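You operate a simulated robot arm through the tools that you are given. There is no shell and no other tool. Be economical: measure what you need, move in short steps, check, and stop when the job is done.

You run a simulated robot arm. Do the job below in one go: nothing can be reset, and whatever is moved stays where it is left.

TASK
Salt the cheese, lay it in the grey grill basket and shut the lid.
Fine: salt it on its board; the shaker goes back; no salt on the corn.

It is judged by the outcome, as a careful person would: the job done as asked, and still so three seconds after it is handed in. It fails if anything else is knocked over, pushed out of place, dropped, spilled or broken. Lids that push on must go on centred and level and be pressed home; caps that screw on are set level and turned clockwise until they are tight.

THE ROBOT
A 7-joint arm with a two-finger parallel gripper, fixed in place. Base frame: the origin is at the foot of the arm, x ahead of it, y to its left, z up. Readings come in m, rad, newtons and seconds.
With the tool pointing down near the work surface it reaches from about 0.34 to 0.78 m from the base axis. Its first joint turns from -2.897 to 2.897 rad. Payload 3.91 kg.
Tool frame: the origin (TCP) lies between the finger pads and is the grasp point; the fingertips stand 0.03 m ahead of it; z points along the fingers, y is the line along which they close. The gripper opens to 0.11 m. The fingers are 0.02 m wide and 0.01 m thick; the gripper's body (0.048 by 0.112 m) begins 0.055 m behind the TCP.
Orientation is that of the tool frame in the base frame, as a unit quaternion [x, y, z, w]. With the fingers straight down and closing along the base's y, the tool's x points along the base's -x, its y along +y and its z along -z.

THE INTERFACE
- The arm moves only by the tool move_arm. Its argument "motion" is a list of rows, each a list of 7 numbers: the finger opening in cm, from 0 to 11, then the shift along the base's x, y, z in cm, then the turn, a rotation vector about the base's x, y, z in rad. In form: [[claw, tx, ty, tz, rx, ry, rz], ...]. A call has 1 to 12 rows; each row is the pose to reach, as a shift and turn from the pose commanded when the call began. Rows are played at 5 a second. More than 0.05 m and 0.15 rad between two rows, or a gripper value outside its range, and nothing of the call is played. Where a pose cannot be reached the arm comes as near as it can. A force on the tool above 40 N (or 10 N above the force at the start of the call, whichever is more), or a blocked arm, ends the call early, and 0.2 s more pass. The fingers move at their own pace (about 0.153 m/s each) and stop on an object; they squeeze with about 45 N. The grip force told is the motor's: it shows also when the fingers shut on nothing. Time passes only in rows, and 0.2 s behind the last, so rows that repeat a pose let the fingers close. The reply holds the time, the measured pose of the TCP, the force on the tool along the base axes, the opening and the grip force, in the units named above and with some noise, and new pictures: "views" is both (left out), scene, wrist or none.
- Cameras (640 x 400 px; columns grow to the right, rows downward): "scene" is fixed at [0.0479, 0.6501, 1.4815]; the picture's right is [-0.59, -0.81, 0.00], its down [-0.36, 0.26, -0.89] and it looks along [0.72, -0.53, -0.45] (base axes); focal length 307 px, centre (320, 200). "wrist" rides on the gripper at [0.077, 0.007, -0.114] in the tool frame; the picture's right is [-0.09, 1.00, 0.00], its down [-0.80, -0.07, -0.59] and it looks along [-0.59, -0.05, 0.80] (tool axes); focal length 270 px, centre (320, 200). There is no depth. A picture from a camera that has moved, and an enlarged one, comes with that camera's place and axes in the base frame and with its lens.
- move_column(by): slides the trunk up (or, below 0, down) by that many m; the arm rides with it, the base frame stays. It gives what a move gives, with no picture.
- enlarge(camera, box): a new picture of the part [left, top, right, bottom] of that camera's present view, enlarged. No time passes.
- hand_in(): hands the job in; it is judged then, once.

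Go step by step. Nothing tells you positions but the pictures and the camera data: compare them with the known pose of the tool, close in by small moves and look again before you grip or let go. The budget is 120 turns and 170 pictures, counting those below and the enlarged ones. Unless the task says otherwise, let go and move clear before handing in, and close with one line.

The tools are called after "Emit:" by a JSON object that holds its "api" and its "payload". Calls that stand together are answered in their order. move_arm: Moves the arm, as the interface text tells. Its arguments: {"type":"object","properties":{"motion":{"type":"array"},"views":{"type":"string","enum":["both","scene","wrist","none"]}},"required":["motion"]} The other tools are called the same way: move_column (by) slides the trunk up or down; enlarge (camera, box) takes an enlarged picture of a part of a camera's view; hand_in () hands the job in.

At the start:

```text
clock: 0.0
eef_pos: [0.4094, -0.039, 1.37]
tcp_rot: [0.0, 1.0, 0.0, 0.0]
contact_force: [-0.6, -0.1, 1.2]
width: 0.1097
grip_force: 0.1
trunk travel left (down, up): [-0.575, 0.035]
```

scene: 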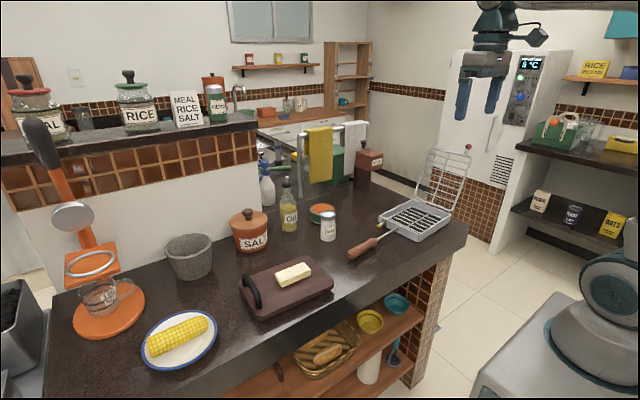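
wrist: 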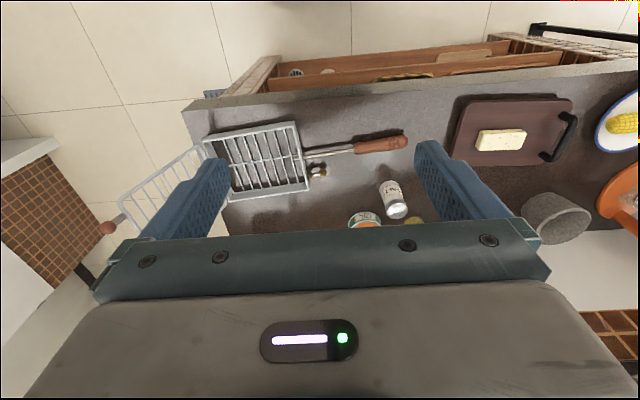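

The counter holds a corn plate, the cheese on its board, a SAL pot, a small salt tin/shaker and the grill basket with its lid open. I'll look closer before moving.

Emit:
{"api": "enlarge", "payload": {"camera": "scene", "box": [220, 160, 380, 260]}}

Emit:
{"api": "enlarge", "payload": {"camera": "scene", "box": [340, 130, 500, 270]}}

Emit:
{"api": "enlarge", "payload": {"camera": "wrist", "box": [80, 80, 440, 260]}}

```text
4.00 times, centred on (300, 210) of scene
camera zoom: at [0.0479, 0.6501, 1.4815], right [-0.59, -0.81, 0.0], down [-0.36, 0.26, -0.89], along [0.72, -0.53, -0.45], focal length 1228 px, centre (400, 160)
```

zoom: 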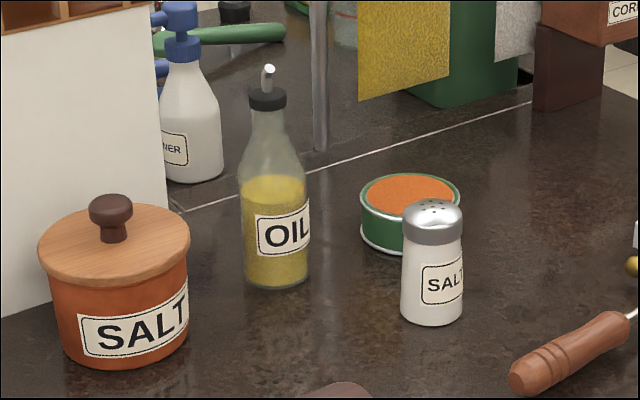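

```text
2.86 times, centred on (420, 200) of scene
camera zoom: at [0.0479, 0.6501, 1.4815], right [-0.59, -0.81, 0.0], down [-0.36, 0.26, -0.89], along [0.72, -0.53, -0.45], focal length 877 px, centre (34, 200)
```

zoom: 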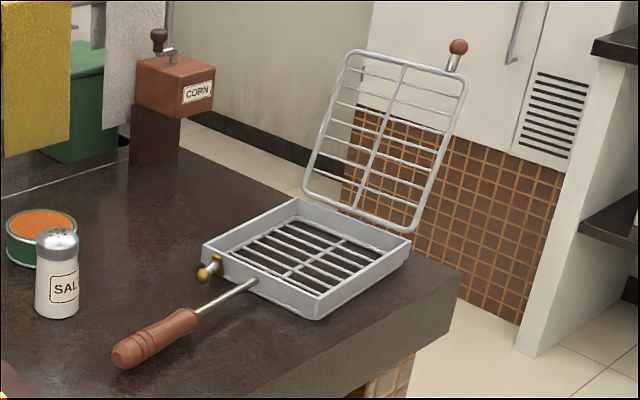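

```text
1.78 times, centred on (260, 170) of wrist
camera zoom: at [0.3334, -0.0311, 1.4852], right [0.09, 1.0, 0.0], down [0.8, -0.07, 0.59], along [0.59, -0.05, -0.8], focal length 480 px, centre (427, 253)
```

zoom: 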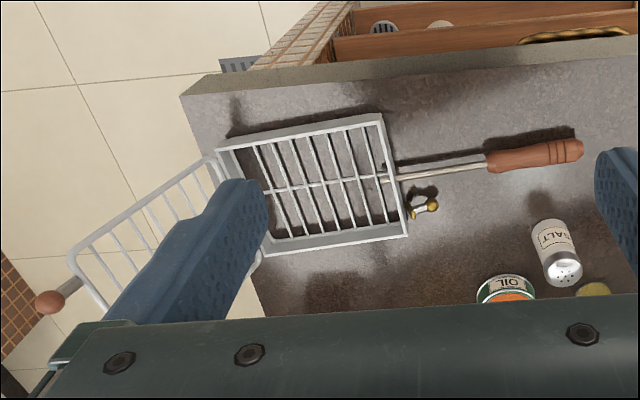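

The geometry is consistent between both cameras: shaker about (0.75, 0.11), cheese (0.605, 0.33), basket (0.63, -0.20). To grip the shaker from the side with the camera on the upper side, I first test yawing the tool round at this safe height.

Emit:
{"api": "move_arm", "payload": {"motion": [[11, 0, 0, 0, 0, 0, -0.15], [11, 0, 0, 0, 0, 0, -0.3], [11, 0, 0, 0, 0, 0, -0.45], [11, 0, 0, 0, 0, 0, -0.6], [11, 0, 0, 0, 0, 0, -0.75], [11, 0, 0, 0, 0, 0, -0.9], [11, 0, 0, 0, 0, 0, -1.05], [11, 0, 0, 0, 0, 0, -1.2], [11, 0, 0, 0, 0, 0, -1.35], [11, 0, 0, 0, 0, 0, -1.5], [11, 0, 0, 0, 0, 0, -1.57]], "views": "both"}}

```text
clock: 2.4
eef_pos: [0.4111, -0.0385, 1.3712]
tcp_rot: [0.707, 0.707, 0.0, 0.0]
contact_force: [0.9, -1.0, 0.0]
width: 0.1098
grip_force: 0.2
trunk travel left (down, up): [-0.575, 0.035]
camera wrist: at [0.418, 0.0384, 1.4851], right [1.0, -0.09, 0.0], down [-0.07, -0.8, 0.59], along [-0.05, -0.59, -0.8], focal length 270 px, centre (320, 200)
```

scene: 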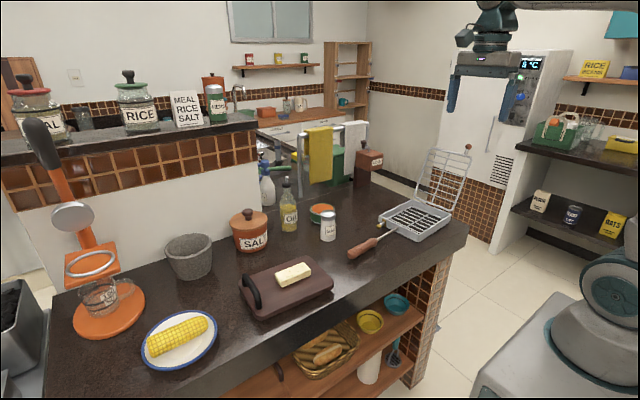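
wrist: 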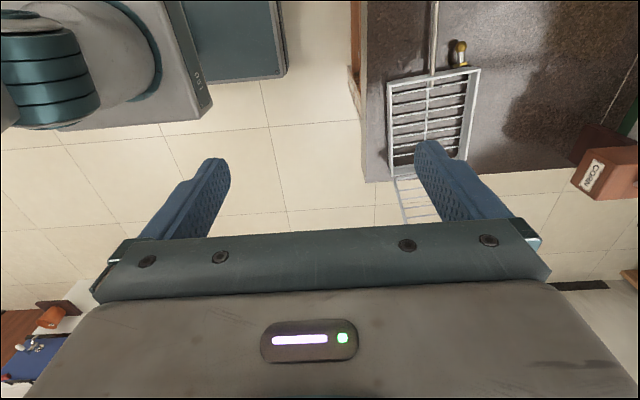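

The yaw is reached cleanly; now I try another quarter turn.

Emit:
{"api": "move_arm", "payload": {"motion": [[11, 0, 0, 0, 0, 0, -0.15], [11, 0, 0, 0, 0, 0, -0.3], [11, 0, 0, 0, 0, 0, -0.45], [11, 0, 0, 0, 0, 0, -0.6], [11, 0, 0, 0, 0, 0, -0.75], [11, 0, 0, 0, 0, 0, -0.9], [11, 0, 0, 0, 0, 0, -1.05], [11, 0, 0, 0, 0, 0, -1.2], [11, 0, 0, 0, 0, 0, -1.35], [11, 0, 0, 0, 0, 0, -1.5], [11, 0, 0, 0, 0, 0, -1.57]], "views": "none"}}

```text
clock: 4.8
eef_pos: [0.4093, -0.0378, 1.371]
tcp_rot: [1.0, 0.0, -0.001, 0.0]
contact_force: [-0.4, -0.2, 0.2]
width: 0.1101
grip_force: 0.0
trunk travel left (down, up): [-0.575, 0.035]
```

The full turn works, so the camera will be on top. Next I tilt the tool about 50° forward and move to a standoff behind and above the shaker.

Emit:
{"api": "move_arm", "payload": {"motion": [[11, 1.9, 1.5, -2.9, 0, -0.09, 0], [11, 3.8, 3.0, -5.8, 0, -0.18, 0], [11, 5.7, 4.4, -8.7, 0, -0.27, 0], [11, 7.6, 5.9, -11.6, 0, -0.36, 0], [11, 9.5, 7.4, -14.5, 0, -0.45, 0], [11, 11.4, 8.9, -17.4, 0, -0.54, 0], [11, 13.3, 10.4, -20.3, 0, -0.63, 0], [11, 15.2, 11.8, -23.2, 0, -0.72, 0], [11, 17.1, 13.3, -26.1, 0, -0.8, 0], [11, 19.1, 14.8, -29.1, 0, -0.87, 0], [11, 19.1, 14.8, -29.1, 0, -0.87, 0]], "views": "both"}}

```text
clock: 7.2
eef_pos: [0.5967, 0.1198, 1.0954]
tcp_rot: [0.907, -0.002, 0.422, 0.006]
contact_force: [0.7, -0.6, -0.1]
width: 0.1099
grip_force: 0.1
out of reach, approached as far as the arm can: row 9, 10, 11
trunk travel left (down, up): [-0.575, 0.035]
camera wrist: at [0.5593, 0.1139, 1.2277], right [-0.06, -1.0, -0.06], down [-0.97, 0.08, -0.23], along [0.23, 0.04, -0.97], focal length 270 px, centre (320, 200)
```

scene: 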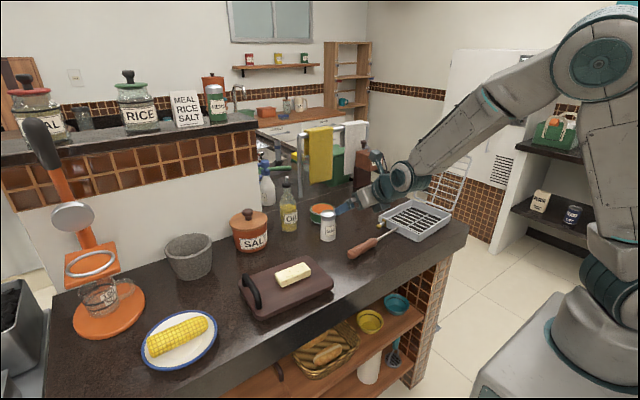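
wrist: 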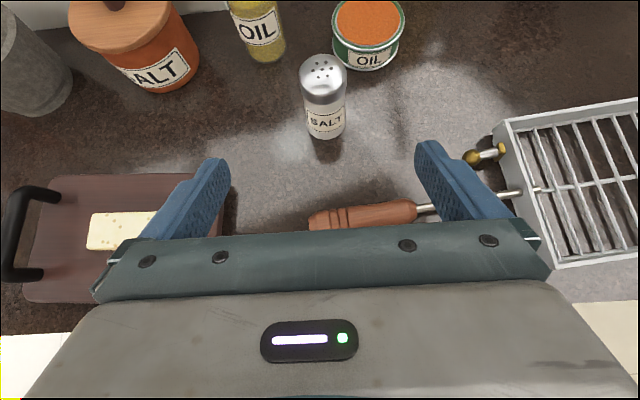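

The view of the shaker is clear, but the wrist is near its limit. I'll raise the arm and drop the trunk to get a better posture.

Emit:
{"api": "move_arm", "payload": {"motion": [[11, -1, 0, 4, 0, 0, 0], [11, -2, 0, 8, 0, 0, 0], [11, -3, 0, 12, 0, 0, 0], [11, -4, 0, 16, 0, 0, 0], [11, -5, 0, 20, 0, 0, 0], [11, -5, 0, 25, 0, 0, 0]], "views": "none"}}

Emit:
{"api": "move_column", "payload": {"by": -0.25}}

```text
clock: 8.6
eef_pos: [0.5449, 0.118, 1.3461]
tcp_rot: [0.907, 0.0, 0.421, 0.001]
contact_force: [0.3, -1.3, 0.1]
width: 0.1099
grip_force: 0.0
trunk travel left (down, up): [-0.575, 0.035]
```

```text
clock: 11.2
eef_pos: [0.545, 0.118, 1.0961]
tcp_rot: [0.907, 0.001, 0.422, 0.001]
contact_force: [-0.4, 0.4, 0.7]
width: 0.1099
grip_force: 0.1
trunk travel left (down, up): [-0.325, 0.285]
```

The arm holds its tilt well here. I move to a pre-grasp 10 cm short of the shaker, tilted 30° below horizontal, and look.

Emit:
{"api": "move_arm", "payload": {"motion": [[11, 2, 0, -2, 0, -0.05, 0], [11, 4, -0.1, -4, 0, -0.1, 0], [11, 6, -0.2, -6, 0, -0.17, 0], [11, 8, -0.4, -8, 0, -0.17, 0], [11, 10, -0.5, -9.5, 0, -0.17, 0], [11, 11.6, -0.5, -10.6, 0, -0.17, 0], [11, 11.6, -0.5, -10.6, 0, -0.17, 0]], "views": "both"}}

```text
clock: 12.8
eef_pos: [0.6591, 0.1133, 0.9891]
tcp_rot: [0.868, 0.0, 0.497, 0.001]
contact_force: [0.4, 0.5, -0.1]
width: 0.1103
grip_force: 0.1
trunk travel left (down, up): [-0.325, 0.285]
camera wrist: at [0.5999, 0.1072, 1.1134], right [-0.04, -1.0, -0.07], down [-0.92, 0.07, -0.39], along [0.39, 0.05, -0.92], focal length 270 px, centre (320, 200)
```

scene: 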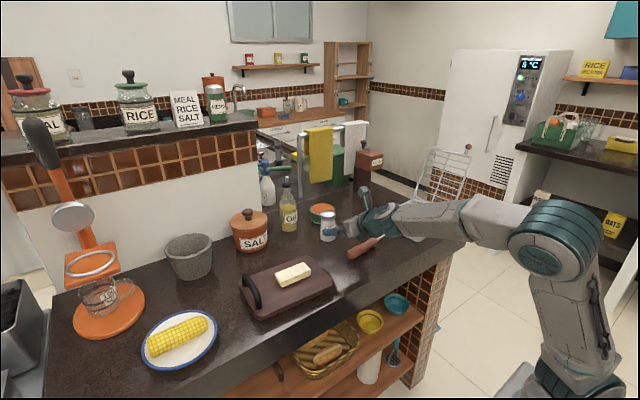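
wrist: 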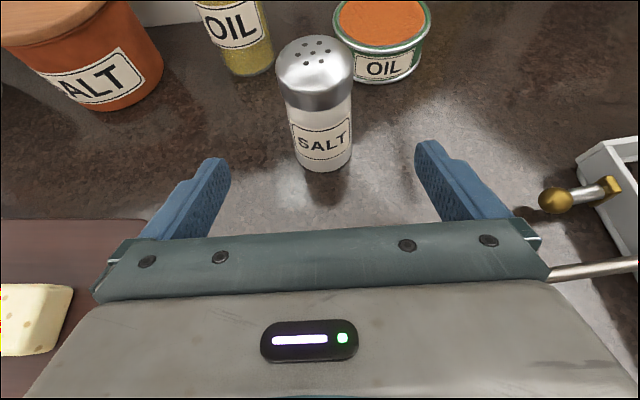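

Shaker centred between the fingers. Advancing straight in and gripping.

Emit:
{"api": "move_arm", "payload": {"motion": [[11, 2.2, 0, -1.2, 0, 0, 0], [11, 4.4, 0, -2.5, 0, 0, 0], [11, 6.6, 0.1, -3.7, 0, 0, 0], [11, 8.6, 0.1, -4.9, 0, 0, 0], [11, 8.6, 0.1, -4.9, 0, 0, 0]], "views": "both"}}

```text
clock: 14.0
eef_pos: [0.7481, 0.1142, 0.9422]
tcp_rot: [0.868, 0.0, 0.497, 0.001]
contact_force: [0.3, 0.4, 0.0]
width: 0.1099
grip_force: 0.2
trunk travel left (down, up): [-0.325, 0.285]
camera wrist: at [0.6888, 0.1082, 1.0658], right [-0.04, -1.0, -0.07], down [-0.92, 0.07, -0.39], along [0.39, 0.05, -0.92], focal length 270 px, centre (320, 200)
```

scene: 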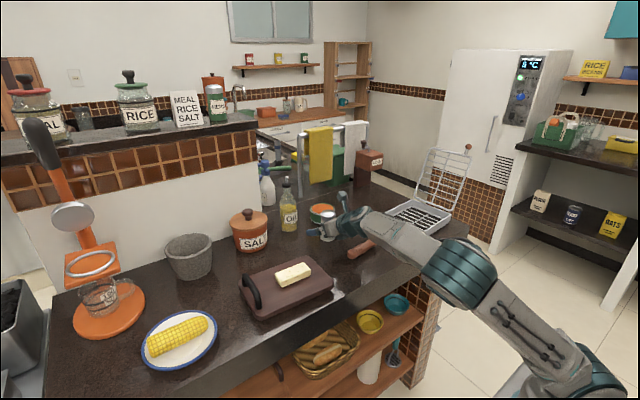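
wrist: 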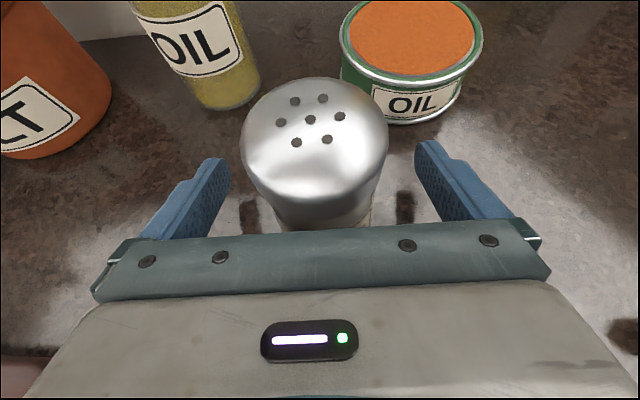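

The fingers straddle the shaker's body. Closing.

Emit:
{"api": "move_arm", "payload": {"motion": [[8, 0, 0.1, 0, 0, 0, 0], [6.5, 0, 0.1, 0, 0, 0, 0], [5, 0, 0.1, 0, 0, 0, 0], [3, 0, 0.1, 0, 0, 0, 0], [3, 0, 0.1, 0, 0, 0, 0]], "views": "wrist"}}

```text
clock: 15.2
eef_pos: [0.7488, 0.1142, 0.9403]
tcp_rot: [0.868, 0.001, 0.497, 0.0]
contact_force: [0.4, -1.4, 0.7]
width: 0.0501
grip_force: 44.7
trunk travel left (down, up): [-0.325, 0.285]
camera wrist: at [0.6881, 0.1085, 1.0658], right [-0.04, -1.0, -0.07], down [-0.92, 0.07, -0.39], along [0.39, 0.05, -0.92], focal length 270 px, centre (320, 200)
```

wrist: 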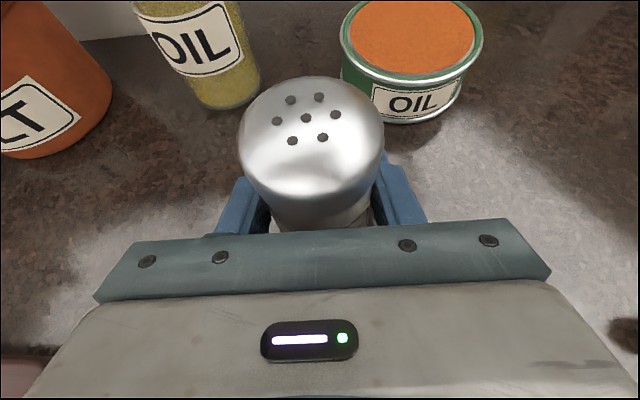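

The shaker is held (5.0 cm). I lift it, retract a little, then carry it upright to above the cheese while yawing with the arm.

Emit:
{"api": "move_arm", "payload": {"motion": [[3, 0, 0, 3, 0, 0, 0], [3, 0, 0, 7, 0, 0, 0], [3, -3, 0, 11, 0, 0, 0], [3, -6, 2, 14, 0, 0, 0.05], [3, -8, 5.5, 14, 0, 0, 0.12], [3, -9.5, 9, 14, 0, 0, 0.2], [3, -10.5, 12.5, 14, 0, 0, 0.28], [3, -11, 16, 14, 0, 0, 0.36], [3, -11.5, 19.5, 14, 0, 0, 0.44], [3, -12.1, 23.1, 14, 0, 0, 0.5], [3, -12.1, 23.1, 14, 0, 0, 0.5]], "views": "both"}}

```text
clock: 17.6
eef_pos: [0.6232, 0.3493, 1.0798]
tcp_rot: [0.841, 0.216, 0.481, -0.122]
contact_force: [-0.2, 0.3, -1.7]
width: 0.0502
grip_force: 45.2
trunk travel left (down, up): [-0.325, 0.285]
camera wrist: at [0.5757, 0.3144, 1.2048], right [0.44, -0.9, -0.07], down [-0.84, -0.38, -0.39], along [0.32, 0.23, -0.92], focal length 270 px, centre (320, 200)
```

scene: 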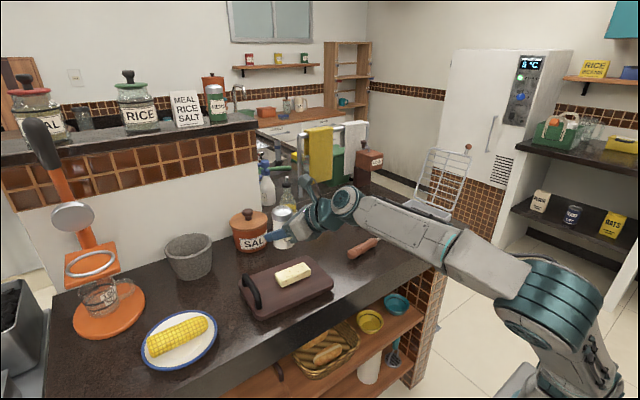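
wrist: 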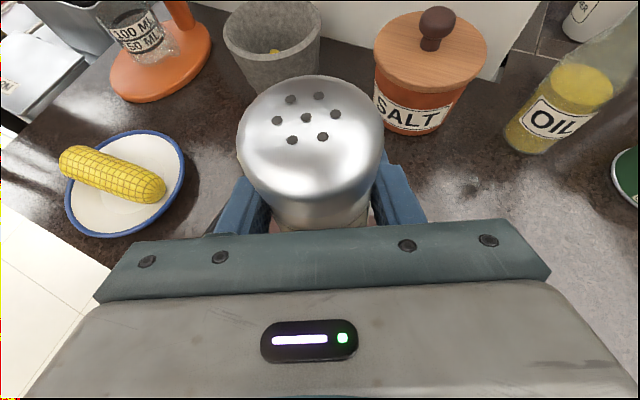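

Shaker is over the board, upright. Now I pitch the tool to horizontal (shaker leans back only 30°) before rolling it over.

Emit:
{"api": "move_arm", "payload": {"motion": [[3, 0, 0, 0, 0.062, -0.114, 0], [3, 0, 0, 0, 0.124, -0.228, 0], [3, 0, 0, 0, 0.187, -0.343, 0], [3, 0, 0, 0, 0.249, -0.457, 0], [3, 0, 0, 0, 0.249, -0.457, 0]], "views": "scene"}}

```text
clock: 18.8
eef_pos: [0.6258, 0.346, 1.0804]
tcp_rot: [0.688, 0.176, 0.683, -0.173]
contact_force: [0.4, 0.8, -2.3]
width: 0.0503
grip_force: 44.6
trunk travel left (down, up): [-0.325, 0.285]
```

scene: 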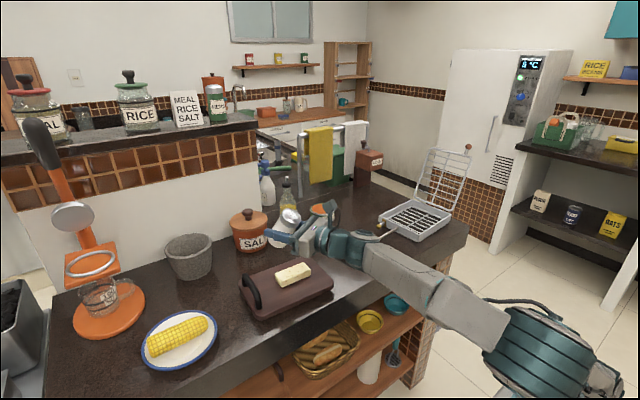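

Horizontal pose reached. Now I start rolling the shaker, shifting so its head stays above the cheese; I stop before it passes horizontal to check.

Emit:
{"api": "move_arm", "payload": {"motion": [[3, 0.3, -0.56, 0, -0.131, -0.072, 0], [3, 0.61, -1.12, 0, -0.262, -0.143, 0], [3, 0.9, -1.64, 0, -0.394, -0.215, 0], [3, 1.16, -2.13, 0, -0.525, -0.287, 0], [3, 1.4, -2.58, 0, -0.657, -0.359, 0], [3, 1.61, -2.96, 0, -0.788, -0.43, 0], [3, 1.79, -3.28, 0, -0.92, -0.502, 0], [3, 1.92, -3.52, 0, -1.051, -0.574, 0]], "views": "both"}}

```text
clock: 20.6
eef_pos: [0.6462, 0.3106, 1.0788]
tcp_rot: [0.47, 0.53, 0.661, 0.246]
contact_force: [0.4, -0.2, -1.2]
width: 0.0501
grip_force: 45.1
trunk travel left (down, up): [-0.325, 0.285]
camera wrist: at [0.5133, 0.3183, 1.1139], right [0.21, -0.39, 0.9], down [-0.19, -0.92, -0.35], along [0.96, -0.09, -0.27], focal length 270 px, centre (320, 200)
```

scene: 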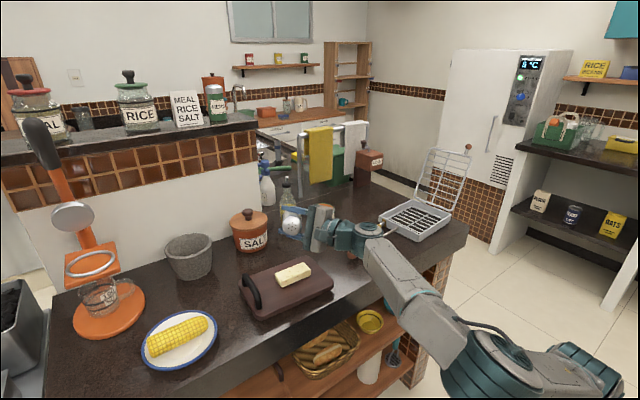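
wrist: 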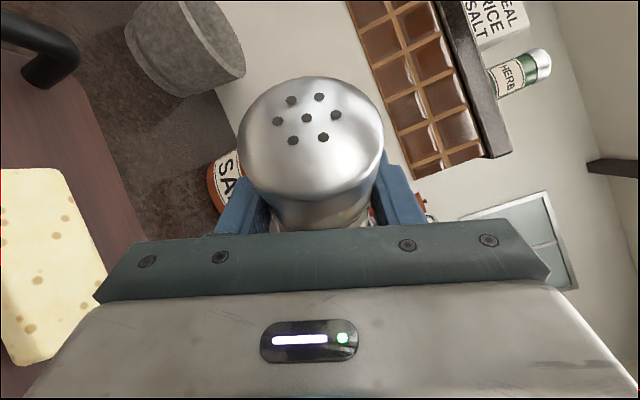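

The head is above the cheese and the posture is fine. Continuing the roll to inverted.

Emit:
{"api": "move_arm", "payload": {"motion": [[3, 0.09, -0.17, 0, -0.131, -0.072, 0], [3, 0.13, -0.25, 0, -0.262, -0.143, 0], [3, 0.13, -0.25, 0, -0.394, -0.215, 0], [3, 0.09, -0.16, 0, -0.525, -0.287, 0], [3, -0.01, 0.01, 0, -0.657, -0.359, 0], [3, -0.14, 0.26, 0, -0.788, -0.43, 0], [3, -0.32, 0.58, 0, -0.92, -0.502, 0], [3, -0.53, 0.97, 0, -1.051, -0.574, 0], [3, -0.77, 1.41, 0, -1.182, -0.646, 0], [3, -1.04, 1.91, 0, -1.314, -0.717, 0], [3, -1.33, 2.43, 0, -1.445, -0.789, 0], [3, -1.63, 2.99, 0, -1.576, -0.861, 0]], "views": "both"}}

```text
clock: 23.2
eef_pos: [0.6285, 0.3419, 1.0818]
tcp_rot: [-0.124, 0.693, 0.224, 0.674]
contact_force: [0.0, 0.4, -2.3]
width: 0.0501
grip_force: 44.8
trunk travel left (down, up): [-0.325, 0.285]
camera wrist: at [0.5203, 0.3032, 1.0056], right [-0.47, 0.85, 0.23], down [-0.44, -0.45, 0.78], along [0.77, 0.26, 0.59], focal length 270 px, centre (320, 200)
```

scene: 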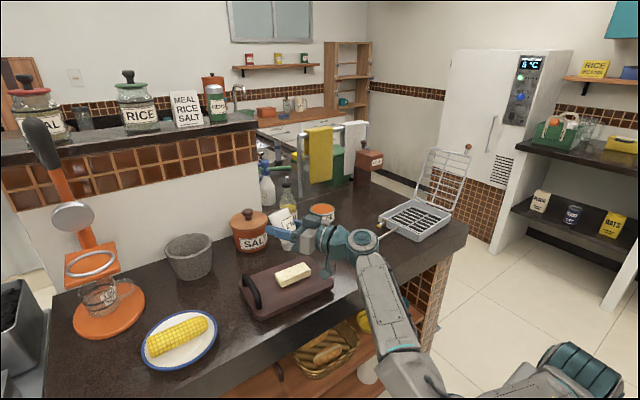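
wrist: 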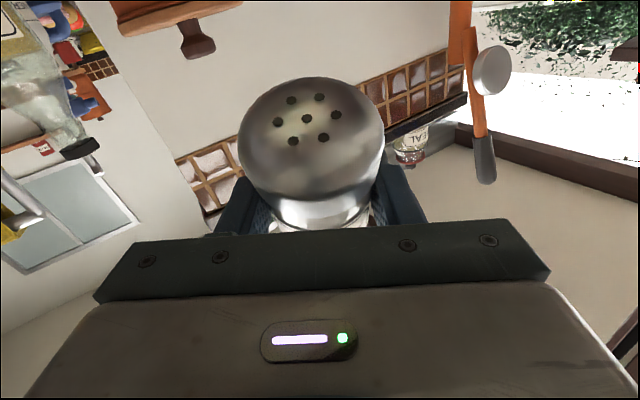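

Emit:
{"api": "enlarge", "payload": {"camera": "scene", "box": [230, 195, 350, 325]}}

```text
3.08 times, centred on (290, 260) of scene
camera zoom: at [0.0479, 0.6501, 1.4815], right [-0.59, -0.81, 0.0], down [-0.36, 0.26, -0.89], along [0.72, -0.53, -0.45], focal length 945 px, centre (412, 15)
```

zoom: 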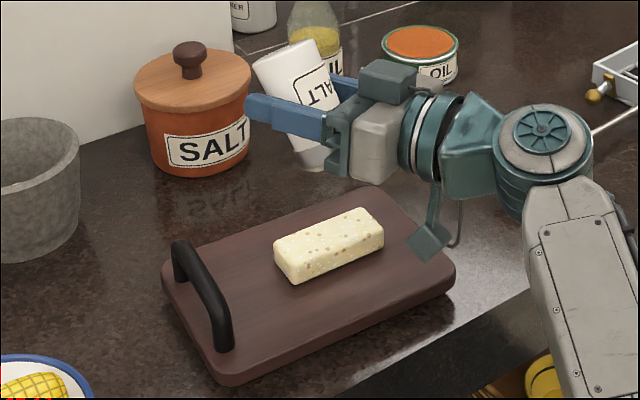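

The shaker is inverted with its head right above the cheese. I give it some vertical shakes, drifting slightly along the cheese.

Emit:
{"api": "move_arm", "payload": {"motion": [[3, 0, 0, -2.5, 0, 0, 0], [3, 0, 0, 0.5, 0, 0, 0], [3, 0, 0.8, -2.5, 0, 0, 0], [3, 0, 0.8, 0.5, 0, 0, 0], [3, 0, 0, -2.5, 0, 0, 0], [3, 0, -0.8, 0.5, 0, 0, 0], [3, 0, -0.8, -2.5, 0, 0, 0], [3, 0, -0.8, 0.5, 0, 0, 0], [3, 0, 0, -2.5, 0, 0, 0], [3, 0, 0, 0.5, 0, 0, 0], [3, 0, 0, -2.5, 0, 0, 0], [3, 0, 0, 0, 0, 0, 0]], "views": "none"}}

Emit:
{"api": "enlarge", "payload": {"camera": "scene", "box": [260, 230, 330, 300]}}

```text
clock: 25.8
eef_pos: [0.6264, 0.3431, 1.0801]
tcp_rot: [-0.124, 0.693, 0.225, 0.674]
contact_force: [-0.1, 0.3, -1.4]
width: 0.0502
grip_force: 45.2
trunk travel left (down, up): [-0.325, 0.285]
```

```text
5.71 times, centred on (295, 265) of scene
camera zoom: at [0.0479, 0.6501, 1.4815], right [-0.59, -0.81, 0.0], down [-0.36, 0.26, -0.89], along [0.72, -0.53, -0.45], focal length 1754 px, centre (463, -171)
```

zoom: 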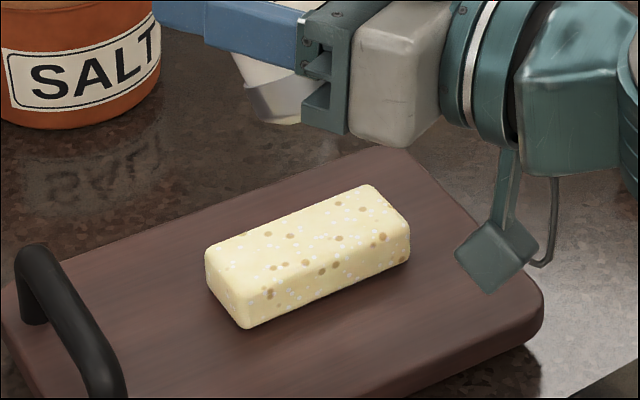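

Salt specks are visible on the cheese. Three more shakes for good measure, then I roll the shaker back upright the same way.

Emit:
{"api": "move_arm", "payload": {"motion": [[3, 0, 0.5, -2.5, 0, 0, 0], [3, 0, 0.5, 0.5, 0, 0, 0], [3, 0, 0, -2.5, 0, 0, 0], [3, 0, 0, 0.5, 0, 0, 0], [3, 0, -0.5, -2.5, 0, 0, 0], [3, 0, 0, 0, 0, 0, 0], [3, 0, 0, 0, 0, 0, 0]], "views": "none"}}

Emit:
{"api": "move_arm", "payload": {"motion": [[3, 0.3, -0.56, 0, 0.131, 0.072, 0], [3, 0.59, -1.08, 0, 0.262, 0.143, 0], [3, 0.86, -1.58, 0, 0.394, 0.215, 0], [3, 1.1, -2.02, 0, 0.525, 0.287, 0], [3, 1.31, -2.41, 0, 0.657, 0.359, 0], [3, 1.49, -2.73, 0, 0.788, 0.43, 0], [3, 1.62, -2.98, 0, 0.92, 0.502, 0], [3, 1.72, -3.15, 0, 1.051, 0.574, 0], [3, 1.76, -3.24, 0, 1.182, 0.646, 0], [3, 1.76, -3.24, 0, 1.314, 0.717, 0], [3, 1.72, -3.16, 0, 1.445, 0.789, 0], [3, 1.63, -2.99, 0, 1.576, 0.861, 0]], "views": "none"}}

Emit:
{"api": "move_arm", "payload": {"motion": [[3, -0.13, 0.24, 0, 0.131, 0.072, 0], [3, -0.31, 0.56, 0, 0.262, 0.143, 0], [3, -0.52, 0.94, 0, 0.394, 0.215, 0], [3, -0.76, 1.39, 0, 0.525, 0.287, 0], [3, -1.02, 1.88, 0, 0.657, 0.359, 0], [3, -1.31, 2.4, 0, 0.788, 0.43, 0], [3, -1.62, 2.96, 0, 0.92, 0.502, 0], [3, -1.92, 3.52, 0, 1.051, 0.574, 0], [3, -1.92, 3.52, 0, 1.051, 0.574, 0]], "views": "scene"}}

```text
clock: 27.4
eef_pos: [0.6314, 0.343, 1.0806]
tcp_rot: [-0.124, 0.693, 0.225, 0.674]
contact_force: [-0.3, 0.2, -2.3]
width: 0.0502
grip_force: 44.8
trunk travel left (down, up): [-0.325, 0.285]
```

```text
clock: 30.0
eef_pos: [0.6463, 0.3105, 1.0819]
tcp_rot: [0.472, 0.529, 0.662, 0.245]
contact_force: [0.7, 0.1, -0.4]
width: 0.0501
grip_force: 44.5
trunk travel left (down, up): [-0.325, 0.285]
```

```text
clock: 32.0
eef_pos: [0.6258, 0.3467, 1.0803]
tcp_rot: [0.689, 0.176, 0.681, -0.174]
contact_force: [-0.8, 0.0, -1.8]
width: 0.0501
grip_force: 45.2
trunk travel left (down, up): [-0.325, 0.285]
```

scene: 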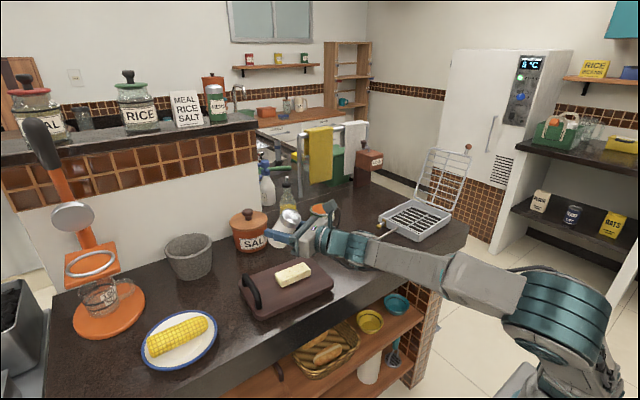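

Upright again. Now I undo the pitch and retrace the path back to the shaker's original spot.

Emit:
{"api": "move_arm", "payload": {"motion": [[3, 0, 0, 0, -0.062, 0.114, 0], [3, 0, 0, 0, -0.124, 0.228, 0], [3, 0, 0, 0, -0.187, 0.343, 0], [3, 0, 0, 0, -0.249, 0.457, 0], [3, 0, 0, 0, -0.249, 0.457, 0]], "views": "none"}}

Emit:
{"api": "move_arm", "payload": {"motion": [[3, 0.6, -3.6, 0, 0, 0, -0.06], [3, 1.1, -7.1, 0, 0, 0, -0.14], [3, 1.6, -10.6, 0, 0, 0, -0.22], [3, 2.6, -14.1, 0, 0, 0, -0.3], [3, 4.1, -17.6, 0, 0, 0, -0.38], [3, 6.1, -21.1, 0, 0, 0, -0.45], [3, 9.1, -23.1, -2, 0, 0, -0.5], [3, 11.1, -23.1, -5, 0, 0, -0.5], [3, 12.1, -23.1, -8, 0, 0, -0.5], [3, 12.1, -23.1, -10.5, 0, 0, -0.5], [3, 12.1, -23.1, -12, 0, 0, -0.5], [3, 12.1, -23.1, -12, 0, 0, -0.5]], "views": "both"}}

```text
clock: 33.2
eef_pos: [0.6253, 0.3471, 1.0818]
tcp_rot: [0.841, 0.215, 0.481, -0.123]
contact_force: [0.2, -0.1, -1.0]
width: 0.0501
grip_force: 44.9
trunk travel left (down, up): [-0.325, 0.285]
```

```text
clock: 35.8
eef_pos: [0.7476, 0.1161, 0.9605]
tcp_rot: [0.868, 0.002, 0.497, -0.001]
contact_force: [0.2, 0.3, -1.4]
width: 0.0502
grip_force: 44.8
trunk travel left (down, up): [-0.325, 0.285]
camera wrist: at [0.6883, 0.1093, 1.0851], right [-0.04, -1.0, -0.07], down [-0.92, 0.07, -0.39], along [0.39, 0.05, -0.92], focal length 270 px, centre (320, 200)
```

scene: 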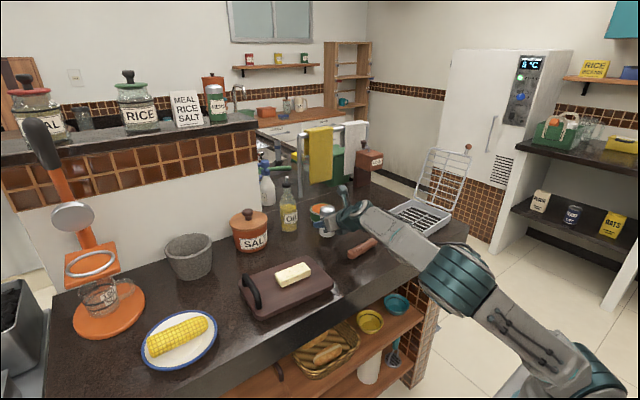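
wrist: 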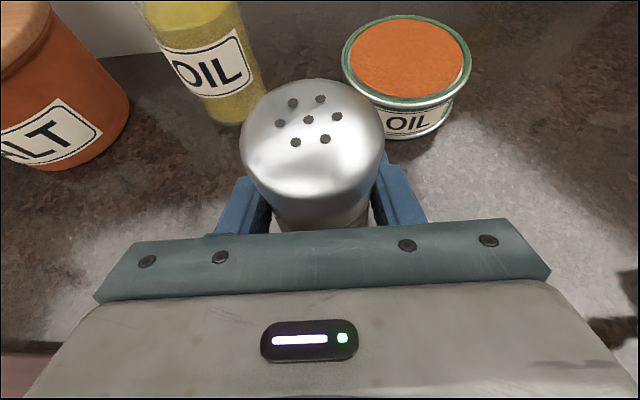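

Shaker is 2 cm above its spot. Lowering slowly and checking contact.

Emit:
{"api": "move_arm", "payload": {"motion": [[3, 0, -0.1, -0.7, 0, 0, 0], [3, 0, -0.1, -1.3, 0, 0, 0], [3, 0, -0.1, -1.7, 0, 0, 0], [3, 0, -0.1, -2.0, 0, 0, 0], [3, 0, -0.1, -2.0, 0, 0, 0]], "views": "none"}}

```text
clock: 37.0
eef_pos: [0.748, 0.1141, 0.9444]
tcp_rot: [0.867, 0.001, 0.498, 0.0]
contact_force: [3.6, 1.0, 11.4]
width: 0.0499
grip_force: 44.4
trunk travel left (down, up): [-0.325, 0.285]
```

It is resting on the counter (upward force 11 N). Releasing and backing straight out.

Emit:
{"api": "move_arm", "payload": {"motion": [[3, 0, 0, 0.2, 0, 0, 0], [5.5, 0, 0, 0.2, 0, 0, 0], [8, 0, 0, 0.2, 0, 0, 0], [11, 0, 0, 0.2, 0, 0, 0], [11, 0, 0, 0.2, 0, 0, 0]], "views": "wrist"}}

Emit:
{"api": "move_arm", "payload": {"motion": [[11, -2.2, 0, 1.2, 0, 0, 0], [11, -5, 0, 2.8, 0, 0, 0], [11, -8.6, 0, 5, 0, 0, 0], [11, -11, 0, 8, 0, 0, 0], [11, -12, 0, 12, 0, 0, 0]], "views": "both"}}

```text
clock: 38.2
eef_pos: [0.747, 0.114, 0.9436]
tcp_rot: [0.868, 0.001, 0.497, 0.001]
contact_force: [-0.5, 0.4, 0.4]
width: 0.1101
grip_force: 0.1
trunk travel left (down, up): [-0.325, 0.285]
camera wrist: at [0.6878, 0.1083, 1.0685], right [-0.04, -1.0, -0.07], down [-0.92, 0.07, -0.39], along [0.39, 0.05, -0.92], focal length 270 px, centre (320, 200)
```

wrist: 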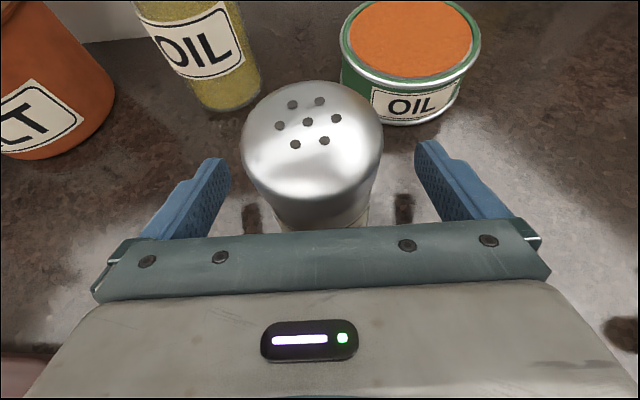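

```text
clock: 39.4
eef_pos: [0.6266, 0.1166, 1.0663]
tcp_rot: [0.868, 0.0, 0.497, 0.001]
contact_force: [-1.5, 0.2, -0.4]
width: 0.1102
grip_force: 0.1
trunk travel left (down, up): [-0.325, 0.285]
camera wrist: at [0.5669, 0.1086, 1.1899], right [-0.04, -1.0, -0.07], down [-0.92, 0.07, -0.39], along [0.39, 0.05, -0.92], focal length 270 px, centre (320, 200)
```

scene: 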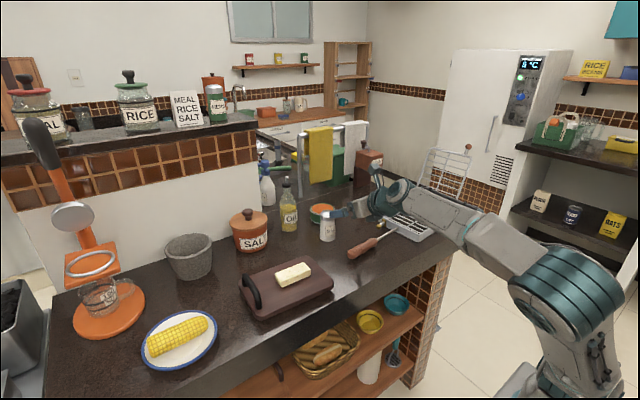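
wrist: 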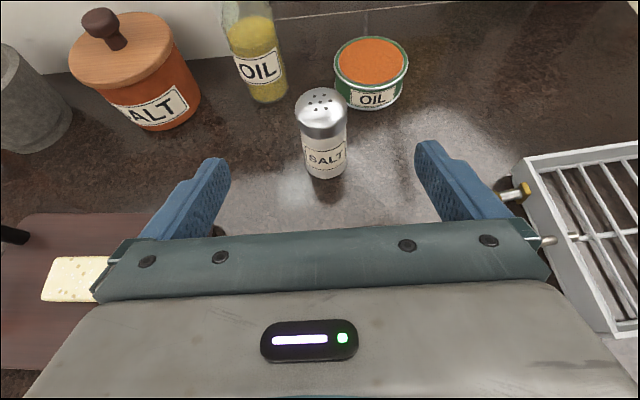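

The shaker stands back in its place. Next I bring the tool back to vertical, turn it so the fingers close across the cheese's short side, and hover over the board.

Emit:
{"api": "move_arm", "payload": {"motion": [[11, -1, 2, 2, 0, 0.12, 0], [11, -2, 4, 4, 0, 0.24, 0], [11, -3, 6.5, 6, 0, 0.36, 0], [11, -4, 9, 8, 0, 0.48, 0], [11, -4, 11.5, 8.5, 0, 0.6, 0], [11, -4, 14, 8.5, 0, 0.72, 0], [11, -4, 16.5, 8.5, 0, 0.84, 0], [11, -4, 19, 8.5, 0, 0.96, 0], [11, -4, 21.3, 8.5, 0, 1.04, 0]], "views": "none"}}

Emit:
{"api": "move_arm", "payload": {"motion": [[11, 0, 0, 0, 0, 0, 0.15], [11, 0, 0, 0, 0, 0, 0.3], [11, 0, 0, 0, 0, 0, 0.45], [11, 0, 0, 0, 0, 0, 0.6], [11, 0, 0, 0, 0, 0, 0.75], [11, 0, 0, 0, 0, 0, 0.9], [11, 0, 0, 0, 0, 0, 1.05], [11, 0, 0, 0, 0, 0, 1.2], [11, 0, 0, 0, 0, 0, 1.35], [11, 0, 0, 0, 0, 0, 1.5], [11, 0, 0, 0, 0, 0, 1.57], [11, 0, 0, 0, 0, 0, 1.57]], "views": "both"}}

```text
clock: 41.4
eef_pos: [0.5322, 0.2492, 1.0769]
tcp_rot: [1.0, 0.004, 0.003, -0.001]
contact_force: [-0.1, 0.0, -0.6]
width: 0.1097
grip_force: 0.0
out of reach, approached as far as the arm can: row 6, 7, 8, 9
trunk travel left (down, up): [-0.325, 0.285]
```

```text
clock: 44.0
eef_pos: [0.5319, 0.2487, 1.0748]
tcp_rot: [0.706, 0.708, 0.0, 0.0]
contact_force: [-0.4, 0.5, -0.2]
width: 0.1098
grip_force: 0.1
trunk travel left (down, up): [-0.325, 0.285]
camera wrist: at [0.539, 0.326, 1.1894], right [1.0, -0.09, 0.0], down [-0.07, -0.8, 0.59], along [-0.05, -0.59, -0.8], focal length 270 px, centre (320, 200)
```

scene: 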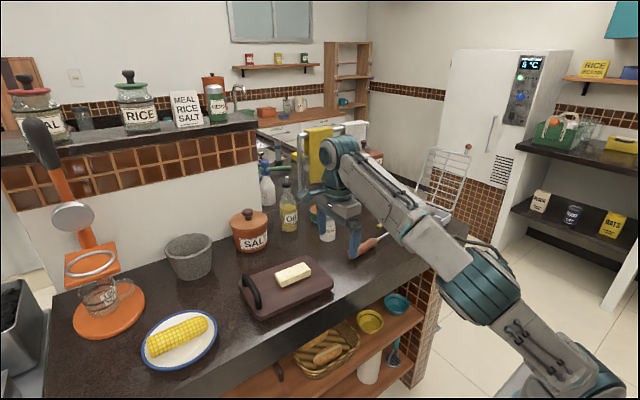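
wrist: 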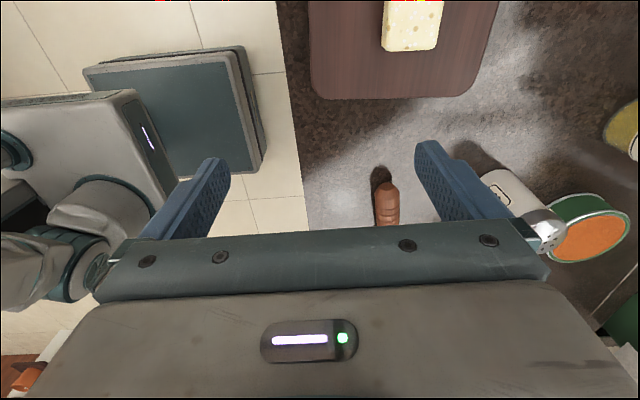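

With the trunk low the vertical pose is cramped, so I raise the trunk back.

Emit:
{"api": "move_column", "payload": {"by": 0.25}}

Emit:
{"api": "move_arm", "payload": {"motion": [[11, 1, 2.5, -4, 0, 0, 0], [11, 2, 3, -8, 0, 0, 0], [11, 3, 3, -12, 0, 0, 0], [11, 4, 3, -15, 0, 0, 0], [11, 5, 3, -18, 0, 0, 0], [11, 6, 3, -20, 0, 0, 0], [11, 6, 3, -20, 0, 0, 0]], "views": "both"}}

```text
clock: 46.6
eef_pos: [0.5317, 0.2484, 1.3245]
tcp_rot: [0.707, 0.707, 0.001, 0.0]
contact_force: [0.5, 0.5, 0.0]
width: 0.11
grip_force: 0.1
trunk travel left (down, up): [-0.575, 0.035]
```

```text
clock: 48.2
eef_pos: [0.5949, 0.2778, 1.1261]
tcp_rot: [0.707, 0.708, 0.0, 0.001]
contact_force: [-1.1, -0.2, 0.2]
width: 0.11
grip_force: 0.1
trunk travel left (down, up): [-0.575, 0.035]
camera wrist: at [0.602, 0.3547, 1.2405], right [1.0, -0.09, 0.0], down [-0.07, -0.8, 0.59], along [-0.05, -0.59, -0.8], focal length 270 px, centre (320, 200)
```

scene: 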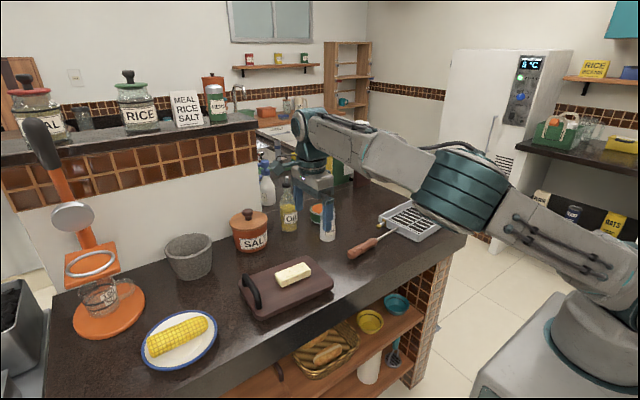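
wrist: 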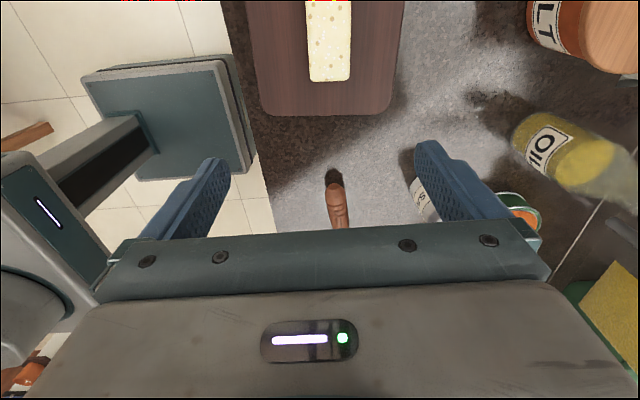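

Cheese long axis runs along y, about x≈0.607, and the fingers close along x. Descend to hover above it.

Emit:
{"api": "move_arm", "payload": {"motion": [[11, 0.6, 3, -2, 0, 0, 0], [11, 1.1, 5.4, -5, 0, 0, 0], [11, 1.1, 5.4, -9, 0, 0, 0], [11, 1.1, 5.4, -11, 0, 0, 0], [11, 1.1, 5.4, -11, 0, 0, 0]], "views": "both"}}

```text
clock: 49.4
eef_pos: [0.6038, 0.3317, 1.0157]
tcp_rot: [0.707, 0.707, 0.0, 0.001]
contact_force: [-0.1, -0.2, -0.6]
width: 0.1103
grip_force: 0.0
trunk travel left (down, up): [-0.575, 0.035]
camera wrist: at [0.6111, 0.4082, 1.1304], right [1.0, -0.09, 0.0], down [-0.07, -0.8, 0.59], along [-0.05, -0.59, -0.8], focal length 270 px, centre (320, 200)
```

scene: 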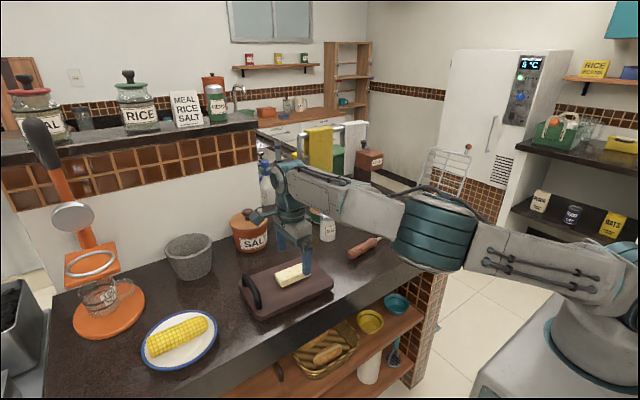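
wrist: 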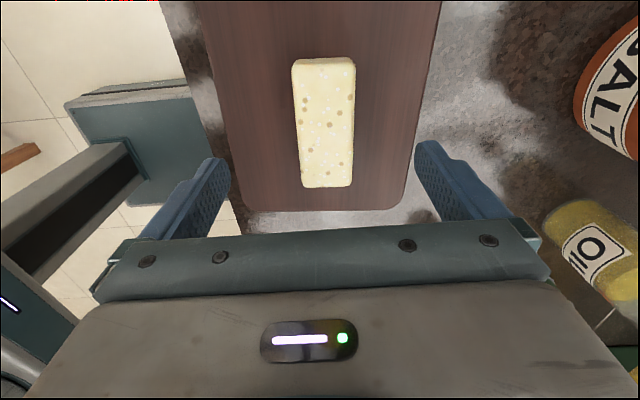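

The salt on the cheese is plainly visible. I centre on it (0.609, 0.339) and descend partway.

Emit:
{"api": "move_arm", "payload": {"motion": [[11, 0.3, 0.4, -1, 0, 0, 0], [11, 0.5, 0.7, -3, 0, 0, 0], [11, 0.5, 0.7, -4.8, 0, 0, 0], [11, 0.5, 0.7, -4.8, 0, 0, 0]], "views": "wrist"}}

Emit:
{"api": "enlarge", "payload": {"camera": "scene", "box": [240, 220, 350, 310]}}

```text
clock: 50.4
eef_pos: [0.6081, 0.3414, 0.9691]
tcp_rot: [0.707, 0.707, 0.0, 0.0]
contact_force: [-0.1, -0.7, 0.3]
width: 0.11
grip_force: 0.2
trunk travel left (down, up): [-0.575, 0.035]
camera wrist: at [0.6164, 0.4174, 1.0833], right [1.0, -0.09, 0.0], down [-0.07, -0.8, 0.59], along [-0.05, -0.59, -0.8], focal length 270 px, centre (320, 200)
```

wrist: 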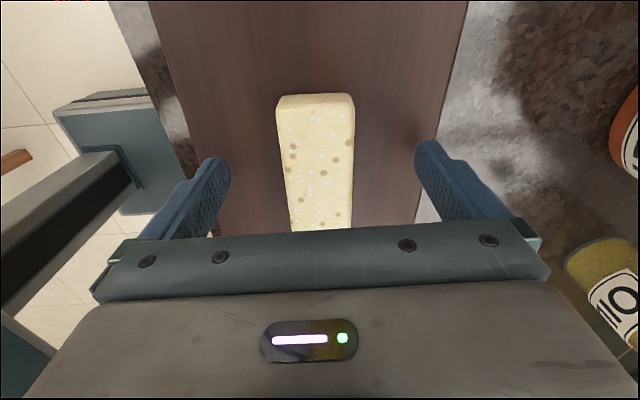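

```text
4.44 times, centred on (295, 265) of scene
camera zoom: at [0.0479, 0.6501, 1.4815], right [-0.59, -0.81, 0.0], down [-0.36, 0.26, -0.89], along [0.72, -0.53, -0.45], focal length 1364 px, centre (431, -89)
```

zoom: 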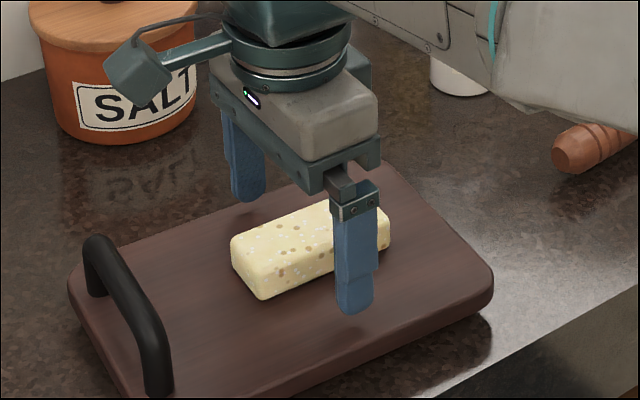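

Well aligned. Lowering in small steps until the tips are just above the board.

Emit:
{"api": "move_arm", "payload": {"motion": [[11, 0.1, -0.1, -0.4, 0, 0, 0], [11, 0.1, -0.1, -0.8, 0, 0, 0], [11, 0.1, -0.1, -1.0, 0, 0, 0], [11, 0.1, -0.1, -1.0, 0, 0, 0]], "views": "none"}}

Emit:
{"api": "enlarge", "payload": {"camera": "scene", "box": [260, 240, 340, 300]}}

```text
clock: 51.4
eef_pos: [0.6088, 0.3398, 0.96]
tcp_rot: [0.707, 0.707, 0.001, 0.0]
contact_force: [1.9, 0.8, 14.1]
width: 0.1095
grip_force: 0.1
trunk travel left (down, up): [-0.575, 0.035]
```

```text
6.67 times, centred on (300, 270) of scene
camera zoom: at [0.0479, 0.6501, 1.4815], right [-0.59, -0.81, 0.0], down [-0.36, 0.26, -0.89], along [0.72, -0.53, -0.45], focal length 2047 px, centre (453, -267)
```

zoom: 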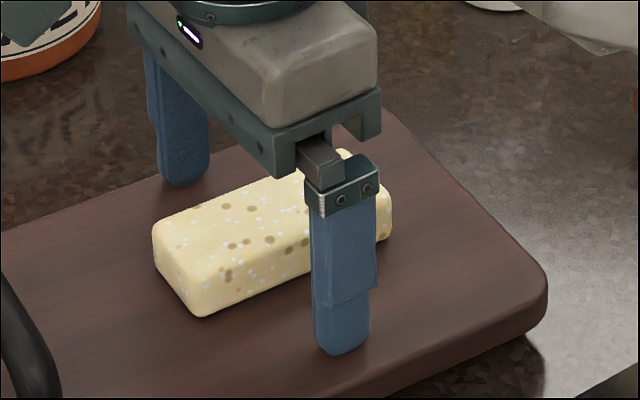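

Fingertips touched the board (top ≈ 0.930). I raise 4 mm and close on the cheese.

Emit:
{"api": "move_arm", "payload": {"motion": [[11, 0, 0, 0.4, 0, 0, 0], [8, 0, 0, 0.5, 0, 0, 0], [6, 0, 0, 0.5, 0, 0, 0], [4, 0, 0, 0.5, 0, 0, 0], [3, 0, 0, 0.5, 0, 0, 0], [3, 0, 0, 0.5, 0, 0, 0]], "views": "wrist"}}

```text
clock: 52.8
eef_pos: [0.6097, 0.3394, 0.9624]
tcp_rot: [0.707, 0.707, 0.0, 0.0]
contact_force: [-0.2, 0.5, -0.3]
width: 0.0391
grip_force: 45.3
trunk travel left (down, up): [-0.575, 0.035]
camera wrist: at [0.6167, 0.4164, 1.0766], right [1.0, -0.09, 0.0], down [-0.07, -0.8, 0.59], along [-0.05, -0.59, -0.8], focal length 270 px, centre (320, 200)
```

wrist: 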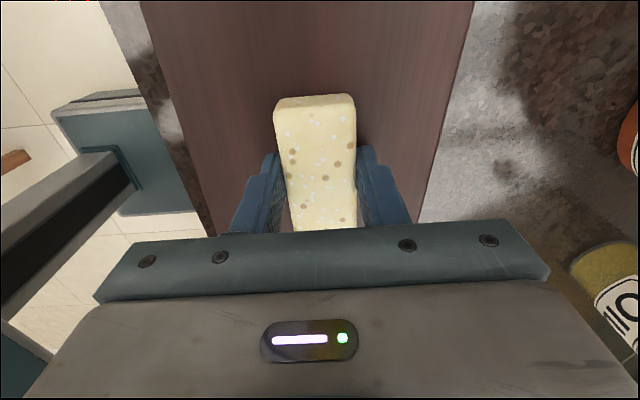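

Cheese gripped (3.9 cm). Lifting and carrying it toward the basket at a safe height, stopping short to look.

Emit:
{"api": "move_arm", "payload": {"motion": [[3, 0, 0, 4, 0, 0, 0], [3, 0, 0, 8, 0, 0, 0], [3, 0, 0, 12, 0, 0, 0], [3, 0.2, -4.5, 14, 0, 0, 0], [3, 0.3, -9.3, 14, 0, 0, 0], [3, 0.5, -14.2, 14, 0, 0, 0], [3, 0.7, -19, 14, 0, 0, 0], [3, 0.9, -24, 14, 0, 0, 0], [3, 1.1, -28.5, 14, 0, 0, 0], [3, 1.3, -33, 14, 0, 0, 0], [3, 1.5, -37, 14, 0, 0, 0], [3, 1.5, -40, 14, 0, 0, 0]], "views": "both"}}

```text
clock: 55.4
eef_pos: [0.6236, -0.0631, 1.1016]
tcp_rot: [0.707, 0.707, 0.0, 0.0]
contact_force: [0.1, 0.3, -0.7]
width: 0.0389
grip_force: 44.2
trunk travel left (down, up): [-0.575, 0.035]
camera wrist: at [0.6304, 0.0139, 1.2163], right [1.0, -0.09, 0.0], down [-0.07, -0.8, 0.59], along [-0.05, -0.59, -0.8], focal length 270 px, centre (320, 200)
```

scene: 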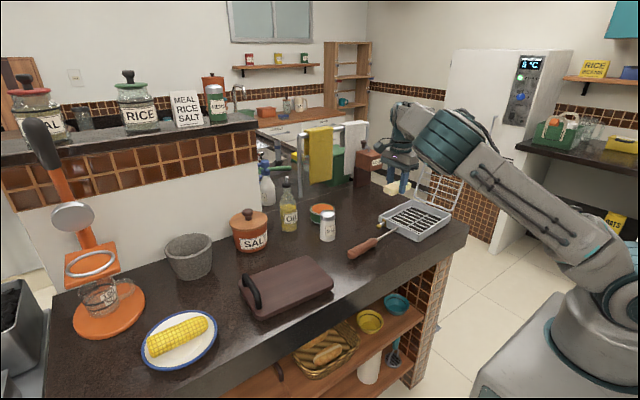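
wrist: 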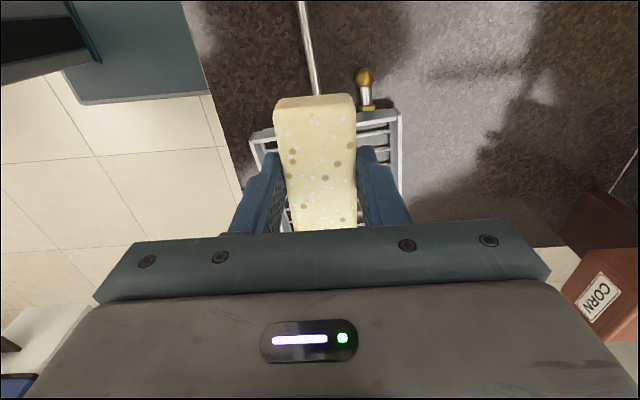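

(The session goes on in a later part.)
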